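You operate a simulated robot arm through the tools that you are given. There is no shell and no other tool. Be economical: measure what you need, move in short steps, check, and stop when the job is done.

Carry out the task below with a simulated robot arm. There is one attempt and no reset: what you move stays moved.

TASK
Put things in order on the beech table. At the end: the purple rolled vest stands where the grey socks stood; the brown belt from the beech table stands where the purple rolled vest stood; the grey paper ball from the beech table stands where the brown belt stood; the orange clothes peg from the beech table is on the brown carton; the grey socks from the beech table stands on top of the blue hardback book (marked "LAKES"); whatever was shut is shut again. Leave all else as you found it, and nothing knocked over.
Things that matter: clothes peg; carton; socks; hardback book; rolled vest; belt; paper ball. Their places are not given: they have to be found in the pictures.

It is judged by the outcome, as a careful person would: the job done as asked, and still so three seconds after it is handed in. It fails if anything else is knocked over, pushed out of place, dropped, spilled or broken.

THE ROBOT
A 7-joint arm with a two-finger parallel gripper, fixed in place. Base frame: the origin is at the foot of the arm, x ahead of it, y to its left, z up; the work surface is at about z = 850. Lengths are in mm, angles in degrees, forces in N, time in s.
With the tool pointing down near the work surface it reaches from about 300 to 700 mm from the base axis. Its first joint turns from -66.0 to 66.0 degrees. Payload 1.57 kg.
Tool frame: the origin (TCP) lies between the finger pads and is the grasp point; the fingertips stand 30 mm ahead of it; z points along the fingers, y is the line along which they close. The gripper opens to 110 mm. The fingers are 24 mm wide and 12 mm thick; the gripper's body (48 by 112 mm) begins 78 mm behind the TCP.
Orientation is that of the tool frame in the base frame, as a unit quaternion [x, y, z, w]. With the fingers straight down and closing along the base's y, the tool's x points along the base's -x, its y along +y and its z along -z.

THE INTERFACE
- The arm moves only by the tool jog_arm. Its arguments are lists of equal length, an entry for each row: "dp": the shift along the tool's x, y, z in m, a list of three; "rotation": the turn, a rotation vector about the tool's x, y, z in degrees, a list of three. In form: {"dp": [[tx, ty, tz], ...], "rotation": [[rx, ry, rz], ...]}. A call has 1 to 12 rows; each row is the pose to reach, as a shift and turn from the pose commanded when the call began, along the tool's axes at that moment. "fingers" is the closure, from 0 (fully open) to 1 (shut), set as the call begins (left out, the last holds). A row lasts 0.2 s, in which the tool goes at most 50 mm and 8.6 degrees; a call with a longer step from one row to the next is refused whole, and so is a gripper value outside its range. A pose out of reach is approached as far as the arm can. The call stops where the force on the tool passes 40 N (or 10 N more than at its start, if that is more) or the arm is blocked; 0.2 s more then pass. The fingers move at their own pace (about 108 mm/s each) and stop on an object; they squeeze with about 38 N. The grip force told is the motor's: it shows also when the fingers shut on nothing. Time passes only in rows, and 0.2 s behind the last, so rows that repeat a pose let the fingers close. It gives the time, the measured TCP pose, the force on the tool (base axes), the opening and the grip force at its end, in the units of the frame above (readings bear some noise).
- Cameras (640 x 400 px; columns grow to the right, rows downward): "scene" is fixed at [192.8, -397.9, 1399.4]; the picture's right is [0.62, -0.79, 0.00], its down [-0.49, -0.38, -0.79] and it looks along [0.62, 0.48, -0.62] (base axes); focal length 318 px, centre (320, 200). "wrist" rides on the gripper at [-36, 0, -80] in the tool frame; the picture's right is [0.00, -1.00, 0.00], its down [0.97, 0.00, -0.24] and it looks along [0.24, 0.00, 0.97] (tool axes); focal length 218 px, centre (320, 200).
- grab_frame(camera): a new picture of that camera. No time passes.
- probe_pixels(camera, pixels): for up to 12 pixels [column, row] of the newest picture of that camera ("zoom" is the newest enlarged one), the place [x, y, z] in the base frame of the surface seen there, good to about 2 mm, but the place of the scene camera against the robot may be out by one fixed shift of up to 18 mm in any direction. No time passes.
- inspect(camera, box): a new picture of the part [left, top, right, bottom] of that camera's present view, enlarged. No time passes.
- finish_job(): hands the job in; it is judged then, once.

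Work in short steps. Measure before you move; look again where a grasp or a placing could have gone wrong, and mend it. You have 80 turns and 38 pictures in all, those below and enlarged ones among them. Open the gripper and draw the arm clear of the work before you hand the job in, unless the task says otherwise; then end with one line.

The tools are called after "Emit:" as name(argument=value, ...) on one line, values as JSON. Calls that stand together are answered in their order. jog_arm: Moves the arm, as the interface text tells. Its arguments: {"type":"object","properties":{"dp":{"type":"array","items":{"type":"array","items":{"type":"number"}}},"rotation":{"type":"array","items":{"type":"array","items":{"type":"number"}}},"fingers":{"type":"number"}},"required":["dp","rotation"]} The other tools are called the same way: grab_frame (camera) takes a picture; probe_pixels (camera, pixels) gives the place of the surface under pixels of a picture; inspect (camera, box) takes an enlarged picture of a part of a camera's view; finish_job () hands the job in.

At the start:

```text
time: 0.0
position: [346.8, 92.1, 1179.1]
orientation: [-0.001, 1.0, 0.001, 0.0]
force: [0.0, 0.5, 0.5]
opening: 110.1
finger_force: 0.2
```

scene: 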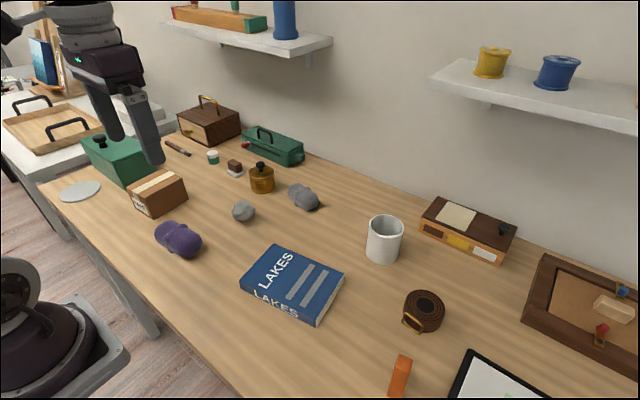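
wrist: 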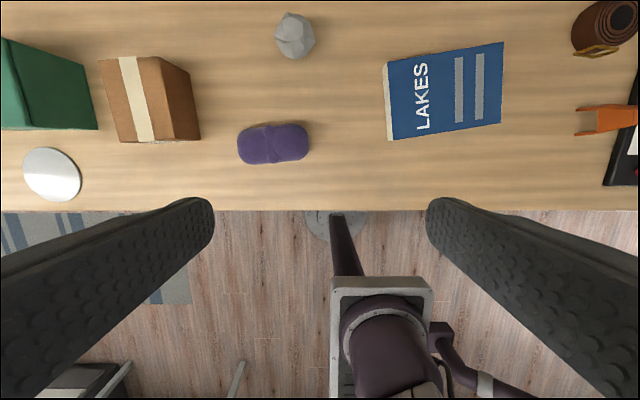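

I see two grey objects, near (243,211) and (304,197) in the scene view. I'll enlarge that area to tell them apart, and enlarge the right-hand part too.

Emit:
inspect(camera="scene", box=[120, 140, 340, 278])

Emit:
probe_pixels(camera="scene", pixels=[[243, 206], [304, 192], [179, 233], [424, 303], [401, 370], [158, 180], [290, 280], [294, 185], [316, 203], [164, 230], [195, 243], [215, 240]])

Emit:
inspect(camera="scene", box=[340, 262, 540, 400])

Emit:
probe_pixels(camera="wrist", pixels=[[295, 35], [244, 146], [304, 142], [272, 125], [272, 162], [440, 90], [392, 68], [502, 42], [500, 120], [394, 138], [140, 95], [610, 20]])

```text
2.90 times, centred on (230, 209) of scene
```

zoom: 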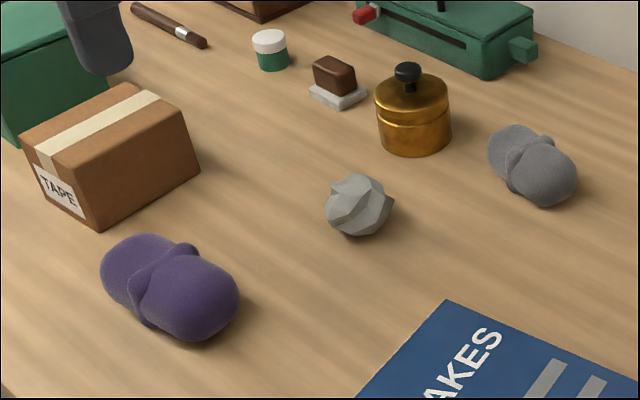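

```text
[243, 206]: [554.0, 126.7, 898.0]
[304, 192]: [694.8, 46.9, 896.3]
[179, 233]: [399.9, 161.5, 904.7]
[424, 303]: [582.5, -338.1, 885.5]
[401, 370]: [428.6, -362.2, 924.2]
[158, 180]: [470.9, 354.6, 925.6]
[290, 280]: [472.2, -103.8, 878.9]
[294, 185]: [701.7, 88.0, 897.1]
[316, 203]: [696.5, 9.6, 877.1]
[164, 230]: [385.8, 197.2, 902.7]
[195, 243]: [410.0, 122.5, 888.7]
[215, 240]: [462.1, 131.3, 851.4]
```

```text
2.90 times, centred on (440, 331) of scene
```

zoom: 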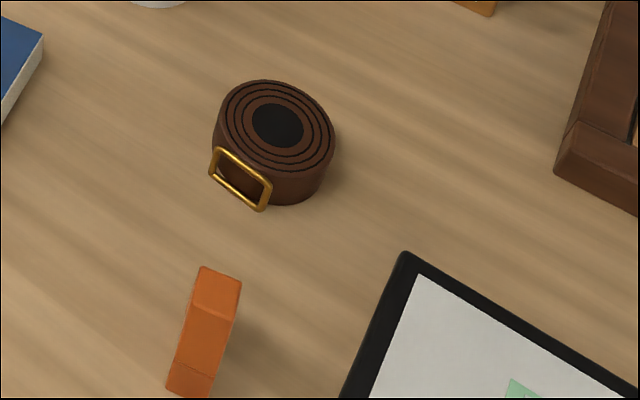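

```text
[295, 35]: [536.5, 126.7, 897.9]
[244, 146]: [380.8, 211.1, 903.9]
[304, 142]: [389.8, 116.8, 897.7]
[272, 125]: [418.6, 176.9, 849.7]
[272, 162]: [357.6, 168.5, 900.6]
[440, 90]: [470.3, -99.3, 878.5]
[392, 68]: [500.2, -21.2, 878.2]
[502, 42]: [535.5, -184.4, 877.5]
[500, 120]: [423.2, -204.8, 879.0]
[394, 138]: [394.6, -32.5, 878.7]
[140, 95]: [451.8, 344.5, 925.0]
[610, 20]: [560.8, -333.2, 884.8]
```

The faceted ball at (243,211) is the paper ball, and the soft roll at (304,197) is the socks. Next I'll probe the obstacles around the socks and turn the tool above them for a wrist view.

Emit:
probe_pixels(camera="scene", pixels=[[262, 165], [262, 190], [290, 45], [325, 45], [273, 145], [385, 220], [450, 90], [303, 160]])

Emit:
jog_arm(dp=[[-0.03, 0, 0], [-0.06, 0, 0], [-0.09, 0, 0], [-0.12, -0.01, 0.01], [-0.15, -0.02, 0.02], [-0.18, -0.03, 0.03], [-0.21, -0.04, 0.04], [-0.24, -0.04, 0.05], [-0.27, -0.045, 0.06], [-0.3, -0.05, 0.07], [-0.31, -0.05, 0.08]], rotation=[[0, 0, 8.2], [0, 0, 16.4], [0, 0, 24.6], [0, 0, 32.8], [0, 0, 41], [0, 0, 49.2], [0, 0, 57.4], [0, 0, 65.6], [0, 0, 73.8], [0, 0, 82], [0, 0, 90]])

Emit:
grab_frame(camera="wrist")

```text
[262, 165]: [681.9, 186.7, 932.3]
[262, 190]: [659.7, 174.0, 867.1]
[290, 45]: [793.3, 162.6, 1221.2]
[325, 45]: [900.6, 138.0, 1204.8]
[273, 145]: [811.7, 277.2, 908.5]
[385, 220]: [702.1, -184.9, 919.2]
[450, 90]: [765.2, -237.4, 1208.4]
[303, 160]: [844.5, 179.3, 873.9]
```

```text
time: 2.4
position: [652.4, 39.7, 1097.8]
orientation: [0.697, 0.717, -0.005, -0.004]
force: [0.7, 0.2, -0.4]
opening: 109.8
finger_force: 0.2
out of reach, approached as far as the arm can: row 11
```

```text
33 pictures are left
```

wrist: 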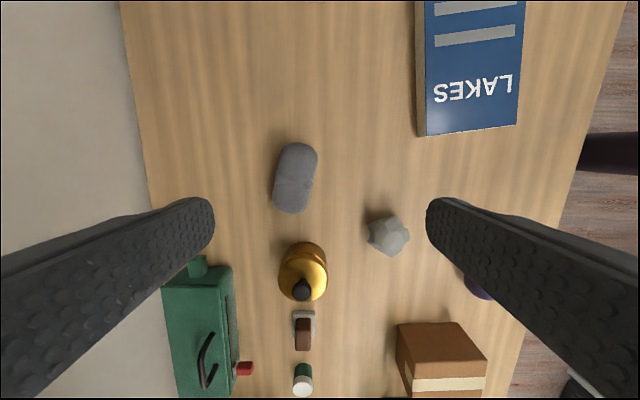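

The socks run from (300,143) to (290,213) in the wrist view. I'll probe their outline.

Emit:
inspect(camera="wrist", box=[240, 130, 432, 250])

Emit:
probe_pixels(camera="wrist", pixels=[[297, 178], [298, 148], [291, 209], [281, 177], [311, 177], [388, 234], [302, 258], [262, 177]])

```text
3.33 times, centred on (336, 190) of wrist
```

zoom: 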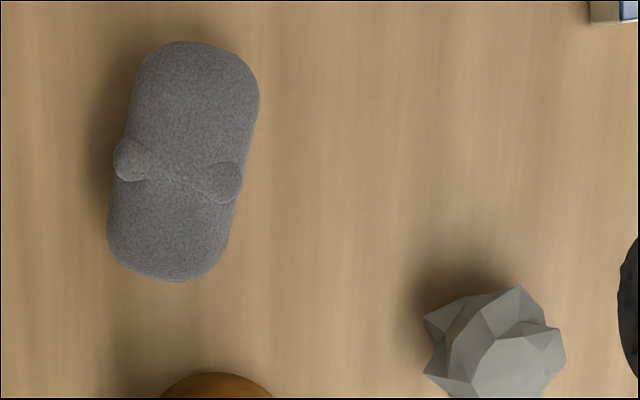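

```text
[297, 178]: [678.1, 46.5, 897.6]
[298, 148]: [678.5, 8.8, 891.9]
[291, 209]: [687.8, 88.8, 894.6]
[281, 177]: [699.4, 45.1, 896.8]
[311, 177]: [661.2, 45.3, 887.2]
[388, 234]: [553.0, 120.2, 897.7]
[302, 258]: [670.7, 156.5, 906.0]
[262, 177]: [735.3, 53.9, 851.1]
```

The socks' centre is about (685,49), with the long axis 8–9° off y toward +x. I'll descend to z≈960 with an extra 10° of yaw and then read the pose.

Emit:
jog_arm(dp=[[0, 0, 0.045], [0.003, 0.01, 0.09], [0.006, 0.022, 0.12], [0.0084, 0.0329, 0.138], [0.0084, 0.0329, 0.138]], rotation=[[0, 0, 0], [0, 0, 3], [0, 0, 6], [0, 0, 10], [0, 0, 10]])

Emit:
grab_frame(camera="wrist")

```text
time: 3.6
position: [685.9, 49.6, 960.6]
orientation: [0.767, 0.642, 0.0, -0.001]
force: [0.0, -0.4, 0.4]
opening: 110.0
finger_force: 0.0
```

```text
31 pictures are left
```

wrist: 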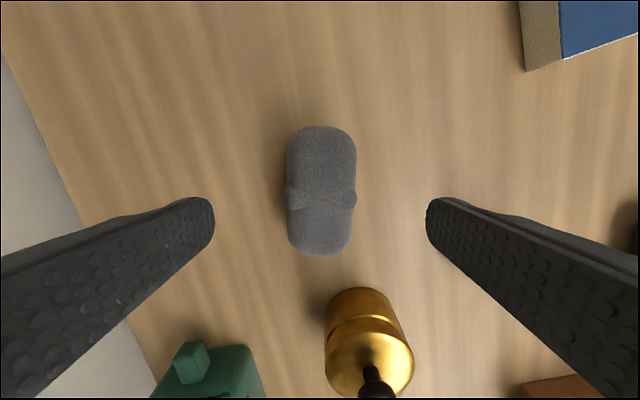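

The socks are centred and aligned at (320,190). I'll go down to z=884 and close.

Emit:
jog_arm(dp=[[-0.003, 0, 0.03], [-0.003, 0, 0.06], [-0.003, 0, 0.0766], [-0.003, 0, 0.0766]], rotation=[[0, 0, 0], [0, 0, 0], [0, 0, 0], [0, 0, 0]])

Emit:
jog_arm(dp=[[0, 0, 0], [0, 0, 0], [0, 0, 0]], rotation=[[0, 0, 0], [0, 0, 0], [0, 0, 0]], fingers=1)

```text
time: 4.6
position: [685.1, 44.6, 883.2]
orientation: [0.766, 0.643, -0.001, 0.001]
force: [-0.1, -0.3, 0.1]
opening: 110.2
finger_force: 0.1
```

```text
time: 5.4
position: [684.6, 44.7, 883.7]
orientation: [0.766, 0.643, 0.0, 0.0]
force: [1.6, -1.1, 0.7]
opening: 51.8
finger_force: 37.8
```

The grip holds at 51.8 mm. I'll lift and carry the socks over the book centre at about (463,-110), turning them to lie along the book.

Emit:
jog_arm(dp=[[0, 0, -0.045], [0, 0, -0.09], [0, 0, -0.13], [-0.03, -0.03, -0.13], [-0.062, -0.062, -0.13], [-0.094, -0.094, -0.13], [-0.126, -0.126, -0.13], [-0.158, -0.158, -0.13], [-0.19, -0.1905, -0.13], [-0.1909, -0.1915, -0.1], [-0.1909, -0.1915, -0.1]], rotation=[[0, 0, 0], [0, 0, 0], [0, 0, 0], [0, 0, -3], [0, 0, -6], [0, 0, -10], [0, 0, -14], [0, 0, -18], [0, 0, -22.4], [0, 0, -22.4], [0, 0, -22.4]])

Emit:
grab_frame(camera="wrist")

```text
time: 7.8
position: [461.2, -106.5, 983.8]
orientation: [0.627, 0.779, 0.0, 0.0]
force: [0.2, 0.5, -0.8]
opening: 51.3
finger_force: 37.8
out of reach, approached as far as the arm can: row 4, 5
```

```text
30 pictures are left
```

wrist: 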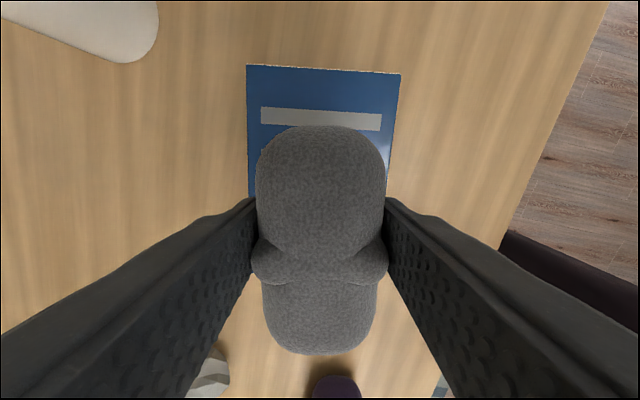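

The socks are aligned over the book. I'll lower them to about z=912.5.

Emit:
jog_arm(dp=[[-0.005, 0, 0.03], [-0.005, 0, 0.055], [-0.005, 0, 0.067], [-0.005, 0, 0.071], [-0.005, 0, 0.071]], rotation=[[0, 0, 0], [0, 0, 0], [0, 0, 0], [0, 0, 0], [0, 0, 0]])

```text
time: 9.0
position: [463.2, -111.3, 912.5]
orientation: [0.627, 0.779, 0.0, 0.0]
force: [0.1, 0.1, 0.3]
opening: 51.3
finger_force: 38.3
```

Emit:
jog_arm(dp=[[0, 0, 0.001], [0, 0, 0.001]], rotation=[[0, 0, 0], [0, 0, 0]])

Emit:
jog_arm(dp=[[0, 0, 0.001], [0, 0, 0.001], [0, 0, -0.04], [0, 0, -0.08], [0, 0, -0.12], [0, 0, -0.12]], rotation=[[0, 0, 0], [0, 0, 0], [0, 0, 0], [0, 0, 0], [0, 0, 0], [0, 0, 0]], fingers=0)

Emit:
grab_frame(camera="wrist")

```text
time: 9.6
position: [464.6, -111.7, 913.0]
orientation: [0.627, 0.779, 0.0, 0.0]
force: [-0.7, 1.1, 6.2]
opening: 51.1
finger_force: 37.9
```

```text
time: 11.0
position: [464.6, -112.1, 1033.5]
orientation: [0.626, 0.779, -0.001, 0.0]
force: [0.4, 0.3, 0.3]
opening: 110.1
finger_force: 0.0
```

```text
29 pictures are left
```

wrist: 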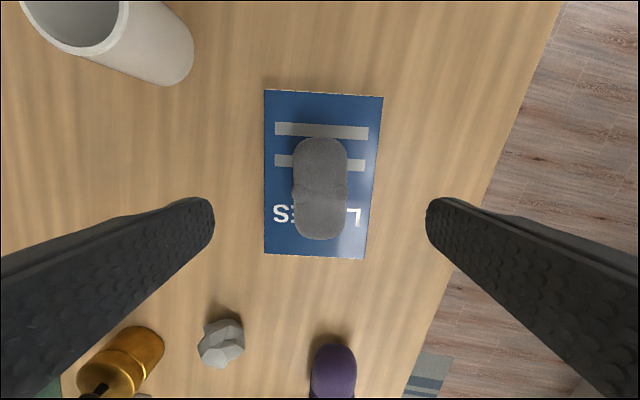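

The socks rest squarely on the book. I'll go over the vest next.

Emit:
jog_arm(dp=[[0.045, -0.003, 0], [0.09, -0.006, 0], [0.135, -0.009, 0], [0.18, -0.012, 0], [0.225, -0.015, 0], [0.26, -0.018, 0], [0.265, -0.018, 0]], rotation=[[0, 0, 1], [0, 0, 2], [0, 0, 3], [0, 0, 4], [0, 0, 5], [0, 0, 6], [0, 0, 6]])

Emit:
grab_frame(camera="wrist")

```text
time: 12.6
position: [391.0, 143.4, 1032.5]
orientation: [0.667, 0.745, 0.001, 0.001]
force: [-0.1, -0.4, 0.1]
opening: 110.0
finger_force: 0.1
```

```text
28 pictures are left
```

wrist: 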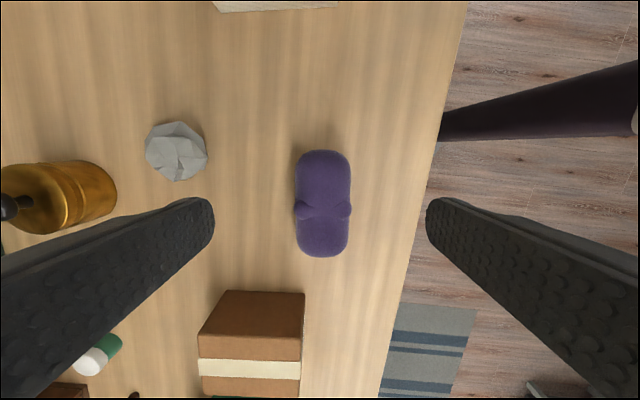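

The vest is aligned, centre about (385,169). I'll move over it at z≈965 and check again.

Emit:
jog_arm(dp=[[0.01, -0.001, 0.025], [0.02, -0.003, 0.05], [0.0258, -0.0034, 0.068], [0.0258, -0.0034, 0.068]], rotation=[[0, 0, 0], [0, 0, 0], [0, 0, 0], [0, 0, 0]])

Emit:
grab_frame(camera="wrist")

Emit:
probe_pixels(camera="wrist", pixels=[[320, 160], [320, 190], [320, 220], [290, 190], [350, 190], [320, 130]])

```text
time: 13.6
position: [385.3, 166.0, 961.7]
orientation: [0.666, 0.746, 0.0, -0.001]
force: [0.0, -0.3, -1.1]
opening: 109.8
finger_force: 0.1
```

```text
27 pictures are left
```

wrist: 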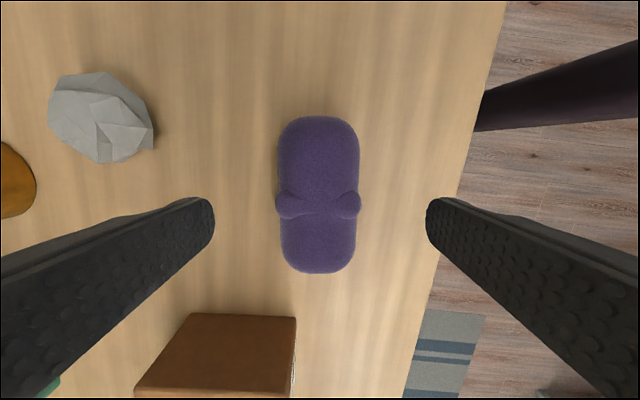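

```text
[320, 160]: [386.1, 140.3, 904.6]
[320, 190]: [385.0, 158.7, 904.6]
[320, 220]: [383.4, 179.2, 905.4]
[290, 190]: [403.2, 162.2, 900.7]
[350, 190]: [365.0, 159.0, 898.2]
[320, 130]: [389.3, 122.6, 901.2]
```

The vest is centred at about (386,167) and aligned. I'll go down and grasp.

Emit:
jog_arm(dp=[[0.001, 0, 0.03], [0.001, 0, 0.06], [0.001, 0, 0.0777], [0.001, 0, 0.0777]], rotation=[[0, 0, 0], [0, 0, 0], [0, 0, 0], [0, 0, 0]])

Emit:
jog_arm(dp=[[0, 0, 0], [0, 0, 0], [0, 0, 0]], rotation=[[0, 0, 0], [0, 0, 0], [0, 0, 0]], fingers=1)

```text
time: 14.6
position: [383.6, 168.4, 884.3]
orientation: [0.666, 0.746, 0.0, 0.0]
force: [-0.7, -0.2, 0.2]
opening: 110.0
finger_force: 0.1
```

```text
time: 15.4
position: [384.0, 168.1, 886.2]
orientation: [0.667, 0.745, 0.0, 0.0]
force: [0.0, 0.2, 1.0]
opening: 59.4
finger_force: 38.1
```

The grip holds at 59.4 mm. I'll lift and carry the vest to the socks' old place, yawing by 16°.

Emit:
jog_arm(dp=[[0, 0, -0.045], [0, 0, -0.09], [-0.02, 0.037, -0.09], [-0.04, 0.075, -0.09], [-0.06, 0.112, -0.09], [-0.08, 0.15, -0.09], [-0.1, 0.187, -0.09], [-0.12, 0.225, -0.09], [-0.14, 0.262, -0.085], [-0.1529, 0.2859, -0.075], [-0.1529, 0.2859, -0.06]], rotation=[[0, 0, 0], [0, 0, 0], [0, 0, 2], [0, 0, 4], [0, 0, 6], [0, 0, 8], [0, 0, 10], [0, 0, 12], [0, 0, 14], [0, 0, 16], [0, 0, 16]])

Emit:
jog_arm(dp=[[0, 0, 0], [0, 0, 0]], rotation=[[0, 0, 0], [0, 0, 0]])

Emit:
grab_frame(camera="wrist")

```text
time: 17.8
position: [686.8, 45.8, 945.5]
orientation: [0.765, 0.644, 0.0, -0.001]
force: [0.3, 0.3, -2.0]
opening: 59.3
finger_force: 38.0
```

```text
time: 18.4
position: [687.2, 45.8, 946.6]
orientation: [0.764, 0.645, 0.001, 0.0]
force: [0.0, 0.5, -0.7]
opening: 59.6
finger_force: 37.7
```

```text
26 pictures are left
```

wrist: 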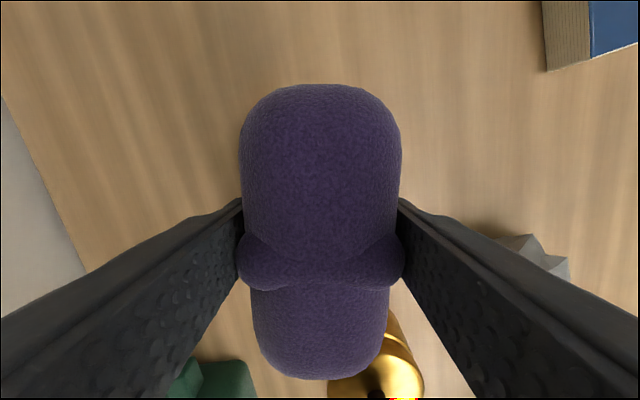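

The path is clear. I'll lower the vest to table height.

Emit:
jog_arm(dp=[[0.0005, -0.001, 0.025], [0.0005, -0.001, 0.048], [0.0005, -0.001, 0.058], [0.0005, -0.001, 0.0615], [0.0005, -0.001, 0.0615]], rotation=[[0, 0, 0], [0, 0, 0], [0, 0, 0], [0, 0, 0], [0, 0, 0]])

```text
time: 19.6
position: [685.3, 46.7, 886.4]
orientation: [0.764, 0.645, 0.001, 0.0]
force: [-1.4, 0.2, 5.9]
opening: 59.4
finger_force: 37.5
```

Contact is confirmed at 5.9 N. I'll release, rise, back off, and head towards the belt at about (570,-335).

Emit:
jog_arm(dp=[[0, 0, 0], [0, 0, 0], [0, 0, -0.03], [0, 0, -0.07], [0, -0.03, -0.09], [0, -0.07, -0.11], [0, -0.1, -0.14], [0, -0.12, -0.16]], rotation=[[0, 0, 0], [0, 0, 0], [0, 0, 0], [0, 0, 0], [0, 0, 0], [0, 0, 0], [0, 0, 0], [0, 0, 0]], fingers=0)

Emit:
grab_frame(camera="wrist")

```text
time: 21.4
position: [566.3, 68.8, 1044.3]
orientation: [0.764, 0.645, 0.0, 0.0]
force: [-0.3, -0.5, 0.5]
opening: 110.0
finger_force: 0.0
```

```text
25 pictures are left
```

wrist: 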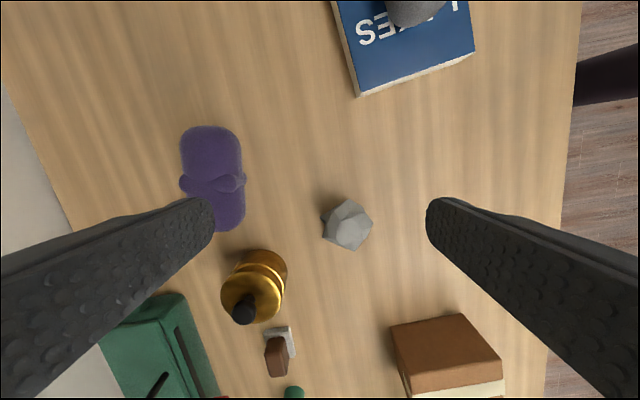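

The vest stands in the socks' old place. I'll move to view the belt.

Emit:
jog_arm(dp=[[-0.046, 0.0045, 0], [-0.092, 0.009, 0], [-0.138, 0.0135, 0], [-0.184, 0.018, 0], [-0.23, 0.0225, 0], [-0.276, 0.027, 0], [-0.322, 0.0315, 0], [-0.355, 0.0364, 0], [-0.355, 0.0364, 0]], rotation=[[0, 0, -1], [0, 0, -2], [0, 0, -4], [0, 0, -5], [0, 0, -6], [0, 0, -7], [0, 0, -9], [0, 0, -10], [0, 0, -10]])

Emit:
grab_frame(camera="wrist")

```text
time: 23.4
position: [539.6, -289.9, 1043.6]
orientation: [0.704, 0.71, 0.0, 0.001]
force: [-0.4, -0.3, -0.2]
opening: 110.1
finger_force: 0.0
```

```text
24 pictures are left
```

wrist: 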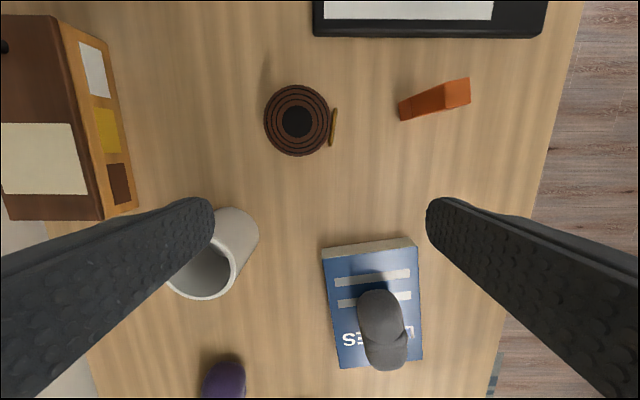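

The belt is at (297,120), with the buckle on its −x side at (333,127). I'll probe the belt and peg.

Emit:
probe_pixels(camera="wrist", pixels=[[297, 120], [272, 120], [322, 120], [297, 94], [297, 148], [333, 112], [333, 142], [464, 92], [404, 110], [440, 100], [430, 32], [360, 36]])

Emit:
inspect(camera="wrist", box=[240, 60, 480, 210])

```text
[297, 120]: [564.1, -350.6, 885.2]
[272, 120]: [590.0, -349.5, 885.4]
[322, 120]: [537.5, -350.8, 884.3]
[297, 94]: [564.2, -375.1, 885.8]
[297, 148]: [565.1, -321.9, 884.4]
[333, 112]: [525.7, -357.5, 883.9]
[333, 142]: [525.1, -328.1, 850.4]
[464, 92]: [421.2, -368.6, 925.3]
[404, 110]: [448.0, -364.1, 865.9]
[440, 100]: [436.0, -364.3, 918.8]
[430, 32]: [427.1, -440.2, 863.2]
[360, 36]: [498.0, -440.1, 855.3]
```

```text
2.67 times, centred on (360, 135) of wrist
```

zoom: 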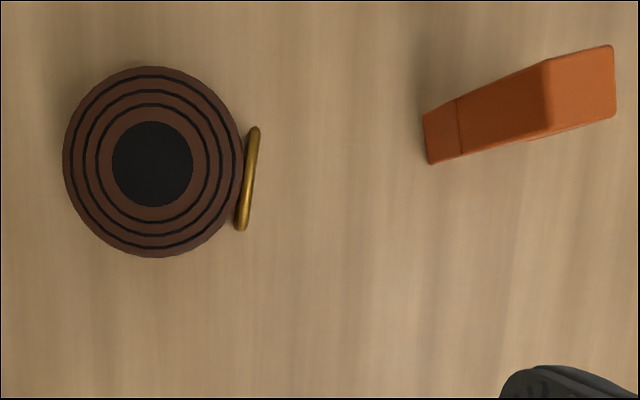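

The belt centre is about (564,-350) with a diameter of about 72 mm. I'll rotate −82° so the fingers close along y, clear of the buckle, and descend to z≈965.

Emit:
jog_arm(dp=[[-0.006, 0.003, 0.008], [-0.012, 0.005, 0.016], [-0.018, 0.0075, 0.024], [-0.024, 0.01, 0.032], [-0.03, 0.012, 0.04], [-0.036, 0.0145, 0.048], [-0.042, 0.017, 0.056], [-0.048, 0.0195, 0.064], [-0.054, 0.022, 0.07], [-0.0608, 0.024, 0.078], [-0.0608, 0.024, 0.078]], rotation=[[0, 0, -8.2], [0, 0, -16.4], [0, 0, -24.6], [0, 0, -32.8], [0, 0, -41], [0, 0, -49.2], [0, 0, -57.4], [0, 0, -65.6], [0, 0, -73.8], [0, 0, -81.8], [0, 0, -81.8]])

Emit:
grab_frame(camera="wrist")

```text
time: 25.8
position: [566.9, -348.6, 966.8]
orientation: [0.067, 0.998, 0.0, 0.0]
force: [0.3, 0.2, -0.1]
opening: 109.8
finger_force: 0.0
```

```text
22 pictures are left
```

wrist: 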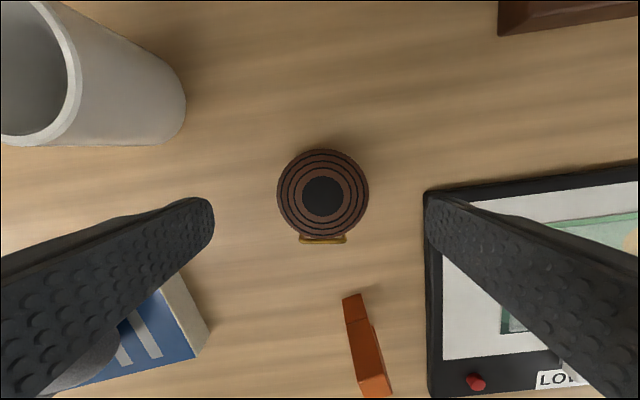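

The belt is centred at (322,194) and the fingers are clear of buckle and tablet. I'll descend and grasp.

Emit:
jog_arm(dp=[[0, -0.0015, 0.03], [0, -0.0015, 0.06], [0, -0.0015, 0.0825], [0, -0.0015, 0.0825]], rotation=[[0, 0, 0], [0, 0, 0], [0, 0, 0], [0, 0, 0]])

Emit:
jog_arm(dp=[[0, 0, 0], [0, 0, 0], [0, 0, 0]], rotation=[[0, 0, 0], [0, 0, 0], [0, 0, 0]], fingers=1)

```text
time: 26.8
position: [566.4, -348.3, 885.0]
orientation: [0.068, 0.998, 0.0, 0.0]
force: [-0.7, 0.0, -0.7]
opening: 109.9
finger_force: 0.1
```

```text
time: 27.6
position: [566.6, -349.2, 886.3]
orientation: [0.068, 0.998, 0.0, 0.001]
force: [0.1, 0.4, -0.8]
opening: 70.5
finger_force: 37.9
```

The grip holds at 70.5 mm. I'll lift and carry the belt toward the vest's old place (386,167), yawing as I go.

Emit:
jog_arm(dp=[[0, 0, -0.045], [0, 0, -0.09], [0, 0, -0.135], [0.02, 0.039, -0.14], [0.04, 0.078, -0.14], [0.06, 0.117, -0.14], [0.08, 0.156, -0.14], [0.1, 0.195, -0.14], [0.12, 0.234, -0.14], [0.14, 0.273, -0.14], [0.16, 0.312, -0.14], [0.18, 0.351, -0.14]], rotation=[[0, 0, 0], [0, 0, 0], [0, 0, 0], [0, 0, 8], [0, 0, 16], [0, 0, 24], [0, 0, 32], [0, 0, 40], [0, 0, 48], [0, 0, 56], [0, 0, 64], [0, 0, 72]])

```text
time: 30.2
position: [435.0, 21.9, 1027.6]
orientation: [0.643, 0.766, -0.001, 0.0]
force: [-0.1, 0.1, -1.2]
opening: 70.7
finger_force: 37.5
out of reach, approached as far as the arm can: row 3, 4
```

Emit:
jog_arm(dp=[[0.04, -0.006, 0], [0.08, -0.012, 0], [0.12, -0.018, 0.02], [0.1513, -0.0232, 0.05], [0.1513, -0.0232, 0.065], [0.1513, -0.0232, 0.065]], rotation=[[0, 0, 1], [0, 0, 2], [0, 0, 4], [0, 0, 5], [0, 0, 5], [0, 0, 5]])

Emit:
grab_frame(camera="wrist")

```text
time: 31.6
position: [386.6, 167.5, 956.6]
orientation: [0.674, 0.739, 0.0, 0.0]
force: [-1.0, 0.2, -1.8]
opening: 70.6
finger_force: 38.7
```

```text
21 pictures are left
```

wrist: 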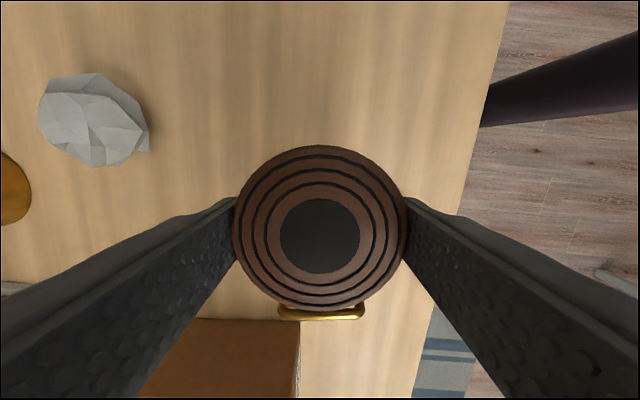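

The belt is centred over the target with the carton clear. I'll lower it.

Emit:
jog_arm(dp=[[0, 0, 0.03], [0, 0, 0.055], [0, 0, 0.067], [0, 0, 0.071], [0, 0, 0.071]], rotation=[[0, 0, 0], [0, 0, 0], [0, 0, 0], [0, 0, 0], [0, 0, 0]])

```text
time: 32.8
position: [383.7, 166.3, 887.9]
orientation: [0.675, 0.738, 0.0, 0.0]
force: [-0.4, -0.7, -1.5]
opening: 70.9
finger_force: 38.3
```

Emit:
jog_arm(dp=[[0.0, 0.001, 0.001], [0.0, 0.001, 0.0015]], rotation=[[0, 0, 0], [0, 0, 0]])

```text
time: 33.4
position: [387.4, 167.7, 886.8]
orientation: [0.675, 0.738, 0.0, -0.001]
force: [-0.8, -0.5, -2.0]
opening: 70.9
finger_force: 38.2
```

Emit:
jog_arm(dp=[[0.0, 0, 0.001], [0.0, 0, 0.0015]], rotation=[[0, 0, 0], [0, 0, 0]])

```text
time: 34.0
position: [388.5, 167.6, 884.5]
orientation: [0.674, 0.739, 0.0, 0.001]
force: [-2.1, -1.0, 13.2]
opening: 71.0
finger_force: 38.3
```

Contact at 13 N. I'll release, rise and go over the paper ball at about (548,122).

Emit:
jog_arm(dp=[[0, 0, 0], [0, 0, 0], [0, 0, -0.045], [0, 0, -0.09], [-0.01, 0.03, -0.12], [-0.02, 0.07, -0.12], [-0.035, 0.11, -0.12], [-0.05, 0.15, -0.12], [-0.06, 0.155, -0.12]], rotation=[[0, 0, 0], [0, 0, 0], [0, 0, 0], [0, 0, 0], [0, 0, 0], [0, 0, 0], [0, 0, 0], [0, 0, 0], [0, 0, 0]], fingers=0)

Emit:
grab_frame(camera="wrist")

Emit:
probe_pixels(camera="wrist", pixels=[[320, 170], [320, 200], [300, 190], [345, 190]])

```text
time: 36.0
position: [547.0, 120.4, 1004.5]
orientation: [0.674, 0.738, 0.0, 0.0]
force: [0.1, -0.3, -0.7]
opening: 109.9
finger_force: 0.1
```

```text
20 pictures are left
```

wrist: 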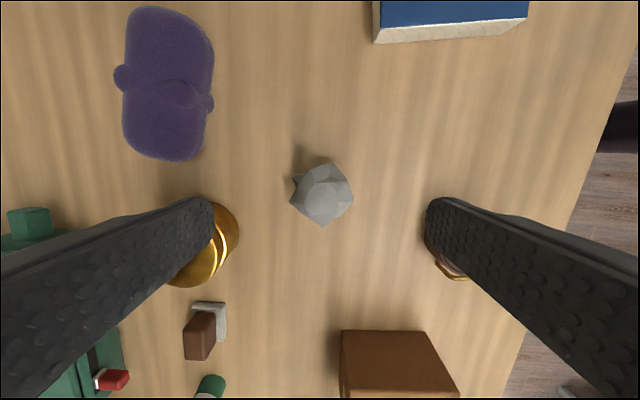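

```text
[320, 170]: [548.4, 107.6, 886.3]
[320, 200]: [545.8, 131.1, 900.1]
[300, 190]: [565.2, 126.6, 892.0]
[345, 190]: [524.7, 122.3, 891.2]
```

The ball's centre is about (544,130). I'll descend and grasp it.

Emit:
jog_arm(dp=[[0.0097, -0.002, 0.04], [0.0097, -0.002, 0.08], [0.0097, -0.002, 0.11], [0.0097, -0.002, 0.1205], [0.0097, -0.002, 0.1205]], rotation=[[0, 0, 0], [0, 0, 0], [0, 0, 0], [0, 0, 0], [0, 0, 0]])

Emit:
jog_arm(dp=[[0, 0, 0], [0, 0, 0], [0, 0, 0]], rotation=[[0, 0, 0], [0, 0, 0], [0, 0, 0]], fingers=1)

Emit:
grab_frame(camera="wrist")

```text
time: 37.2
position: [544.3, 130.2, 885.0]
orientation: [0.674, 0.739, 0.0, 0.0]
force: [0.4, -0.1, 0.6]
opening: 109.9
finger_force: 0.1
```

```text
time: 38.0
position: [544.7, 131.4, 884.6]
orientation: [0.675, 0.738, 0.0, 0.0]
force: [-0.2, 0.3, -0.2]
opening: 49.8
finger_force: 37.9
```

```text
19 pictures are left
```

wrist: 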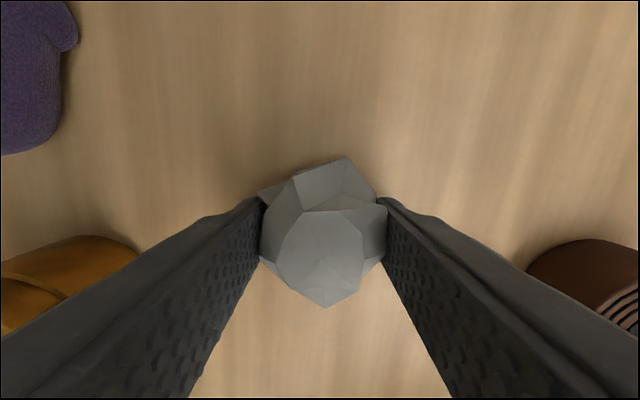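

The grip holds at 49.8 mm. I'll lift and carry the ball to the belt's old place (566,-350).

Emit:
jog_arm(dp=[[0, 0, -0.045], [0, 0, -0.09], [-0.03, -0.001, -0.12], [-0.078, -0.0035, -0.12], [-0.126, -0.0056, -0.12], [-0.174, -0.0077, -0.12], [-0.222, -0.01, -0.12], [-0.27, -0.012, -0.12], [-0.318, -0.0142, -0.12], [-0.366, -0.0163, -0.12], [-0.414, -0.0184, -0.12], [-0.46, -0.0205, -0.12]], rotation=[[0, 0, 0], [0, 0, 0], [0, 0, 0], [0, 0, 0], [0, 0, 0], [0, 0, 0], [0, 0, 0], [0, 0, 0], [0, 0, 0], [0, 0, 0], [0, 0, 0], [0, 0, 0]])

Emit:
jog_arm(dp=[[-0.021, -0.0009, 0.03], [-0.021, -0.0009, 0.05], [-0.021, -0.0009, 0.05]], rotation=[[0, 0, 0], [0, 0, 0], [0, 0, 0]])

Emit:
grab_frame(camera="wrist")

```text
time: 40.6
position: [563.3, -328.1, 1004.3]
orientation: [0.675, 0.738, -0.001, 0.0]
force: [-0.7, 0.1, -0.3]
opening: 49.7
finger_force: 37.6
```

```text
time: 41.4
position: [565.0, -347.8, 955.4]
orientation: [0.674, 0.739, 0.001, -0.001]
force: [-1.0, 0.2, -0.2]
opening: 49.6
finger_force: 37.6
```

```text
18 pictures are left
```

wrist: 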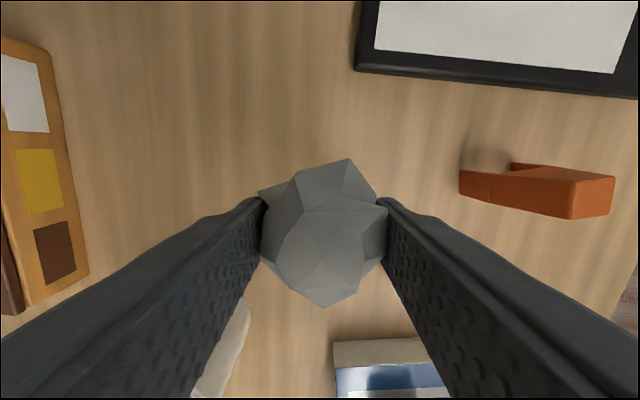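

Clear. I'll lower the ball.

Emit:
jog_arm(dp=[[-0.002, 0.001, 0.03], [-0.002, 0.001, 0.055], [-0.002, 0.001, 0.067], [-0.002, 0.001, 0.0705], [-0.002, 0.001, 0.0705]], rotation=[[0, 0, 0], [0, 0, 0], [0, 0, 0], [0, 0, 0], [0, 0, 0]])

```text
time: 42.6
position: [568.3, -352.3, 885.2]
orientation: [0.674, 0.739, 0.001, -0.001]
force: [-0.2, 0.8, 6.6]
opening: 49.9
finger_force: 37.6
```

Contact at 6.6 N. I'll release, rise and move over the peg.

Emit:
jog_arm(dp=[[0, 0, 0], [0, 0, 0], [0, 0, -0.045], [0, 0, -0.09], [0, -0.02, -0.13], [0, -0.06, -0.15], [0, -0.1, -0.15], [0, -0.13, -0.15], [0, -0.13, -0.15]], rotation=[[0, 0, 0], [0, 0, 0], [0, 0, 0], [0, 0, 0], [0, 0, 0], [0, 0, 0], [0, 0, 0], [0, 0, 0], [0, 0, 0]], fingers=0)

Emit:
grab_frame(camera="wrist")

Emit:
inspect(camera="scene", box=[340, 262, 540, 400])

```text
time: 44.6
position: [440.1, -364.6, 1033.4]
orientation: [0.674, 0.739, 0.0, -0.001]
force: [-0.6, 0.5, 0.4]
opening: 110.1
finger_force: 0.0
```

```text
17 pictures are left
```

wrist: 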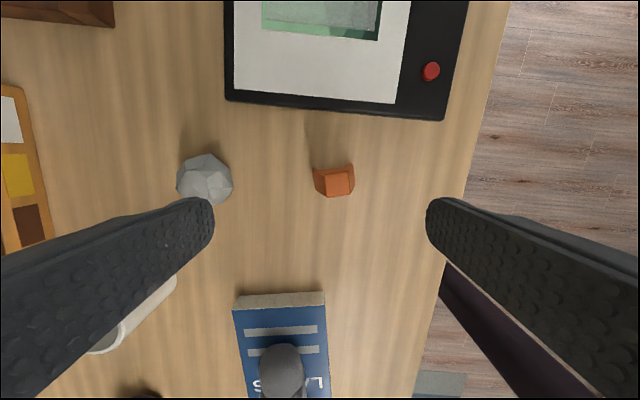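

```text
2.90 times, centred on (440, 331) of scene
```

zoom: 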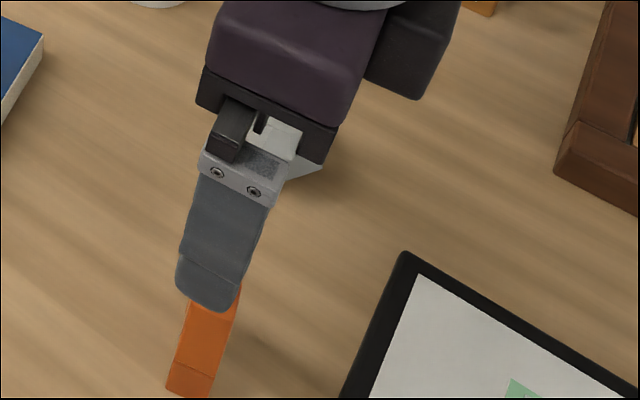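

Emit:
inspect(camera="wrist", box=[280, 140, 392, 210])

Emit:
probe_pixels(camera="wrist", pixels=[[338, 184], [320, 184], [330, 175], [350, 184], [338, 194], [318, 176], [348, 168]])

```text
5.71 times, centred on (336, 175) of wrist
```

zoom: 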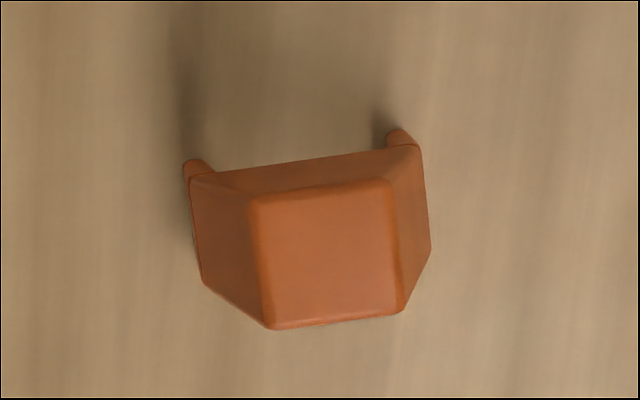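

```text
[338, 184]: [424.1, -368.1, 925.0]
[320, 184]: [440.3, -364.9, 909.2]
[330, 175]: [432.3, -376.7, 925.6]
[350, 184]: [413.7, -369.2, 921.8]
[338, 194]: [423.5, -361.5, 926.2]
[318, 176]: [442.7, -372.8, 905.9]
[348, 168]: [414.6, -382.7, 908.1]
```

The peg stands on two legs, with its top centre at about (425.5,-369,925) and thin in y. I'll half-close the fingers to stay off the tablet, rotate −96° to close across its thickness, and come down to z≈980.

Emit:
jog_arm(dp=[[0, -0.002, 0], [-0.001, -0.004, 0], [-0.001, -0.006, 0], [-0.001, -0.008, 0], [-0.002, -0.01, 0], [-0.002, -0.012, 0.005], [-0.003, -0.014, 0.01], [-0.0033, -0.0148, 0.02], [-0.0033, -0.0148, 0.03], [-0.0033, -0.0148, 0.04], [-0.0033, -0.0148, 0.048], [-0.0033, -0.0148, 0.053]], rotation=[[0, 0, -8], [0, 0, -16], [0, 0, -24], [0, 0, -32], [0, 0, -40], [0, 0, -48], [0, 0, -56], [0, 0, -64], [0, 0, -72], [0, 0, -80], [0, 0, -88], [0, 0, -96.3]], fingers=0.45)

Emit:
inspect(camera="wrist", box=[160, 100, 480, 300])

```text
time: 47.2
position: [423.3, -366.8, 982.4]
orientation: [-0.101, 0.995, 0.0, 0.0]
force: [0.0, -0.3, 0.3]
opening: 60.3
finger_force: 0.0
```

```text
2.00 times, centred on (320, 200) of wrist
```

zoom: 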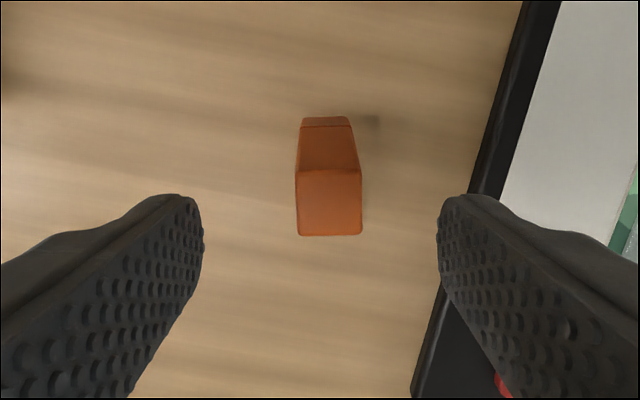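

The peg is aligned and the tablet is clear. I'll shift 3 mm, descend to z≈894 and close.

Emit:
jog_arm(dp=[[-0.0014, -0.0029, 0.03], [-0.0014, -0.0029, 0.06], [-0.0014, -0.0029, 0.088], [-0.0014, -0.0029, 0.088]], rotation=[[0, 0, 0], [0, 0, 0], [0, 0, 0], [0, 0, 0]])

Emit:
jog_arm(dp=[[0, 0, 0], [0, 0, 0], [0, 0, 0]], rotation=[[0, 0, 0], [0, 0, 0], [0, 0, 0]], fingers=1)

```text
time: 48.2
position: [426.1, -368.4, 893.8]
orientation: [-0.101, 0.995, 0.0, 0.0]
force: [0.5, 0.1, 0.3]
opening: 60.5
finger_force: 0.0
```

```text
time: 49.0
position: [426.9, -368.6, 893.5]
orientation: [-0.101, 0.995, 0.0, -0.001]
force: [0.2, 0.1, 0.4]
opening: 20.7
finger_force: 33.9
```

The grip holds at 20.7 mm. I'll lift high and carry the peg toward the carton.

Emit:
jog_arm(dp=[[0, 0, -0.045], [0, 0, -0.09], [0, 0, -0.135], [0, 0, -0.17], [-0.01, 0.0445, -0.17], [-0.02, 0.089, -0.17], [-0.03, 0.1335, -0.17], [-0.04, 0.178, -0.17], [-0.05, 0.2225, -0.17], [-0.06, 0.267, -0.17], [-0.0705, 0.3115, -0.17], [-0.0805, 0.356, -0.17]], rotation=[[0, 0, 0], [0, 0, 0], [0, 0, 0], [0, 0, 0], [0, 0, 0], [0, 0, 0], [0, 0, 0], [0, 0, 0], [0, 0, 0], [0, 0, 0], [0, 0, 0], [0, 0, 0]])

Emit:
jog_arm(dp=[[-0.01, 0.0445, 0], [-0.02, 0.089, 0], [-0.03, 0.1335, 0], [-0.04, 0.178, 0], [-0.05, 0.2225, 0], [-0.06, 0.267, 0], [-0.06, 0.267, 0]], rotation=[[0, 0, 2], [0, 0, 4], [0, 0, 6], [0, 0, 8], [0, 0, 10], [0, 0, 11.5], [0, 0, 11.5]])

Emit:
grab_frame(camera="wrist")

```text
time: 51.6
position: [435.5, -4.1, 1064.7]
orientation: [-0.099, 0.995, -0.001, 0.0]
force: [0.1, 0.1, 0.5]
opening: 20.9
finger_force: 33.6
```

```text
time: 53.2
position: [439.0, 269.0, 1061.9]
orientation: [0.0, 1.0, 0.0, 0.0]
force: [-0.8, -0.2, 0.2]
opening: 20.9
finger_force: 34.0
```

```text
13 pictures are left
```

wrist: 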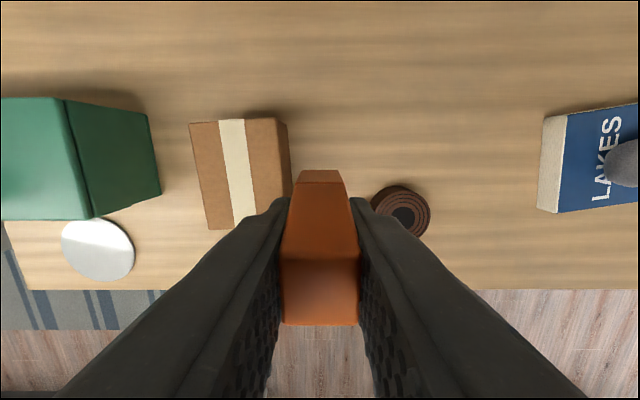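

I can see the carton top between about (190,123) and (280,220). I'll probe it.

Emit:
probe_pixels(camera="wrist", pixels=[[194, 127], [271, 122], [211, 225], [240, 170], [262, 170], [205, 175], [245, 220], [160, 190], [98, 170], [278, 170]])

```text
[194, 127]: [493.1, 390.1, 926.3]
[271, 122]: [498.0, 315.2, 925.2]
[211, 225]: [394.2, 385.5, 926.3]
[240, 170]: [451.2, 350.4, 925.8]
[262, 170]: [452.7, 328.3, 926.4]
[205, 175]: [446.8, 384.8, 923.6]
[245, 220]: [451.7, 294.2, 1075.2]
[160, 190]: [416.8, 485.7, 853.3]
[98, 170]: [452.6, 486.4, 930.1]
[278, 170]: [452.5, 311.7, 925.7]
```

The carton top spans x 392–500 and y 308–392, with its centre at (446,350). I'll move over it and lower to z≈980.

Emit:
jog_arm(dp=[[-0.003, 0.04, 0], [-0.007, 0.08, 0], [-0.007, 0.08, 0.04], [-0.007, 0.08, 0.075], [-0.007, 0.08, 0.082], [-0.007, 0.08, 0.082]], rotation=[[0, 0, 0], [0, 0, 0], [0, 0, 0], [0, 0, 0], [0, 0, 0], [0, 0, 0]])

Emit:
grab_frame(camera="scene")

```text
time: 54.6
position: [445.8, 348.7, 981.8]
orientation: [0.001, 1.0, -0.001, 0.0]
force: [-0.9, -0.4, 0.1]
opening: 21.0
finger_force: 34.1
```

```text
12 pictures are left
```

scene: 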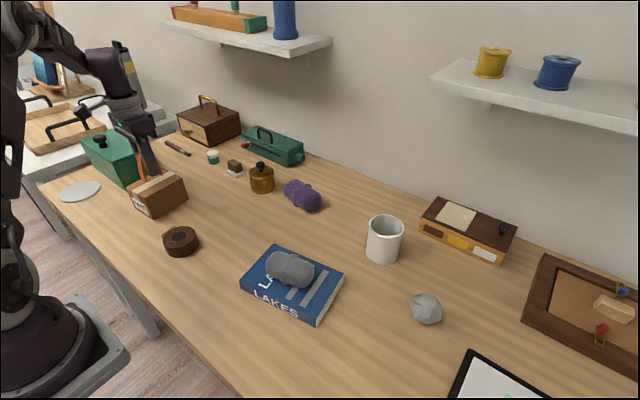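

Everything else looks in order. I'll lower the last 12 mm carefully.

Emit:
jog_arm(dp=[[0, 0, 0.006], [0, 0, 0.01], [0, 0, 0.0115], [0, 0, 0.0115]], rotation=[[0, 0, 0], [0, 0, 0], [0, 0, 0], [0, 0, 0]])

```text
time: 55.6
position: [446.3, 348.9, 969.2]
orientation: [0.0, 1.0, 0.0, 0.001]
force: [0.2, -0.8, -0.3]
opening: 21.1
finger_force: 34.5
```

Emit:
jog_arm(dp=[[0, 0, 0.001], [0, 0, 0.0015]], rotation=[[0, 0, 0], [0, 0, 0]])

```text
time: 56.2
position: [445.8, 349.0, 969.2]
orientation: [0.0, 1.0, 0.001, 0.0]
force: [-0.9, 0.5, 4.8]
opening: 20.9
finger_force: 33.9
```

Contact at 4.8 N. I'll open partly and rise straight up.

Emit:
jog_arm(dp=[[0, 0, 0], [0, 0, 0], [0, 0, -0.03], [0, 0, -0.07], [0, 0, -0.11], [0, 0, -0.15], [0.03, -0.03, -0.18], [0.06, -0.07, -0.2], [0.08, -0.11, -0.2], [0.08, -0.15, -0.2]], rotation=[[0, 0, 0], [0, 0, 0], [0, 0, 0], [0, 0, 0], [0, 0, 0], [0, 0, 0], [0, 0, 0], [0, 0, 0], [0, 0, 0], [0, 0, 0]], fingers=0.5)

Emit:
grab_frame(camera="wrist")

Emit:
grab_frame(camera="scene")

Emit:
probe_pixels(camera="scene", pixels=[[304, 192], [180, 236], [425, 305]])

```text
refused: row 7 steps farther than a row can; nothing moved
```

```text
11 pictures are left
```

wrist: 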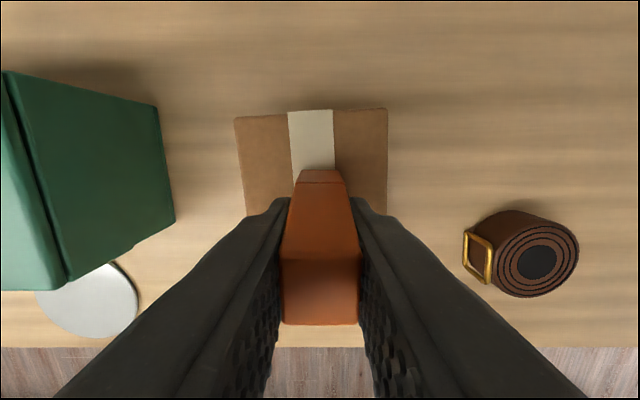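

```text
10 pictures are left
```

scene: 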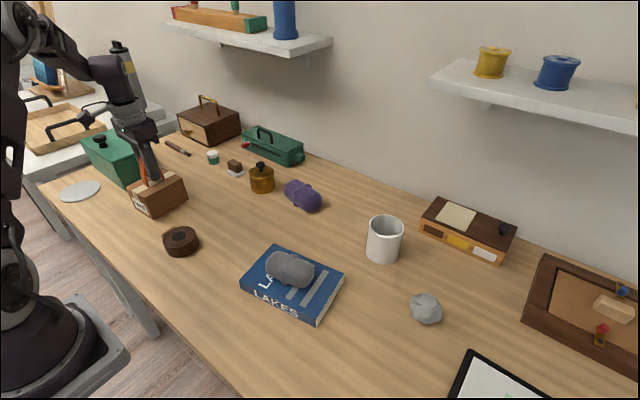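

```text
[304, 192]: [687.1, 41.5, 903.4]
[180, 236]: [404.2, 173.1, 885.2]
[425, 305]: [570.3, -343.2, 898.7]
```

The call was refused because of one step that was too long, so I'll repeat it with shorter steps.

Emit:
jog_arm(dp=[[0, 0, 0], [0, 0, 0], [0, 0, -0.03], [0, 0, -0.07], [0, 0, -0.11], [0, 0, -0.15], [0.02, -0.03, -0.17], [0.04, -0.06, -0.19], [0.06, -0.1, -0.2], [0.07, -0.14, -0.2]], rotation=[[0, 0, 0], [0, 0, 0], [0, 0, 0], [0, 0, 0], [0, 0, 0], [0, 0, 0], [0, 0, 0], [0, 0, 0], [0, 0, 0], [0, 0, 0]], fingers=0.5)

Emit:
grab_frame(camera="wrist")

Emit:
inspect(camera="scene", box=[100, 120, 460, 345])

```text
time: 58.4
position: [375.8, 208.3, 1167.6]
orientation: [0.0, 1.0, 0.001, 0.0]
force: [0.6, -1.2, -0.8]
opening: 54.8
finger_force: 0.0
```

```text
9 pictures are left
```

wrist: 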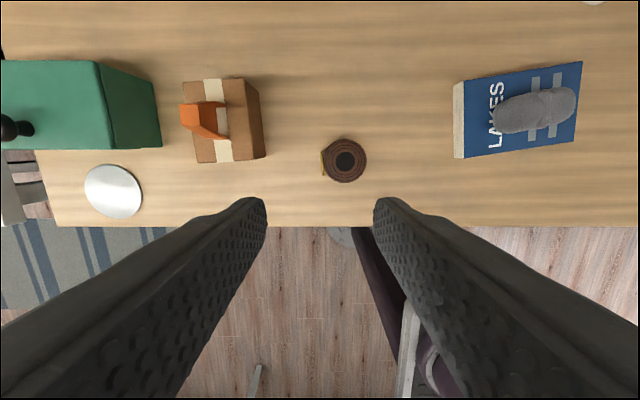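

```text
1.78 times, centred on (280, 232) of scene
```

zoom: 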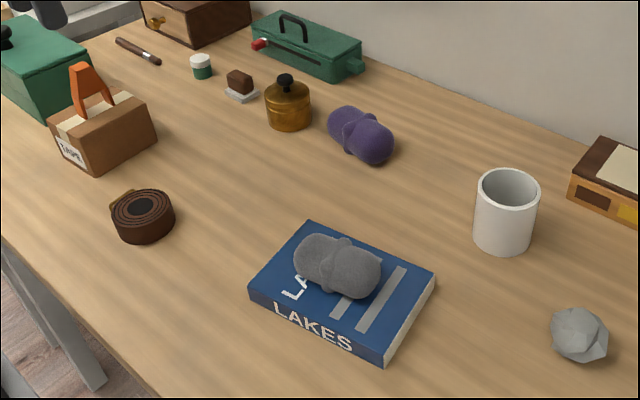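

The peg stands on the carton and everything is upright in its place. I'll open the gripper fully, then hand in.

Emit:
jog_arm(dp=[[0, 0, 0], [0, 0, 0]], rotation=[[0, 0, 0], [0, 0, 0]], fingers=0)

Emit:
finish_job()

```text
time: 59.0
position: [377.0, 209.2, 1168.0]
orientation: [0.0, 1.0, -0.001, 0.0]
force: [0.0, -0.5, -0.2]
opening: 110.1
finger_force: 0.1
```

```text
The job is handed in.
```

The job is handed in: the vest, belt, paper ball, socks and peg are all where you asked, nothing was knocked over, and nothing shut was opened.
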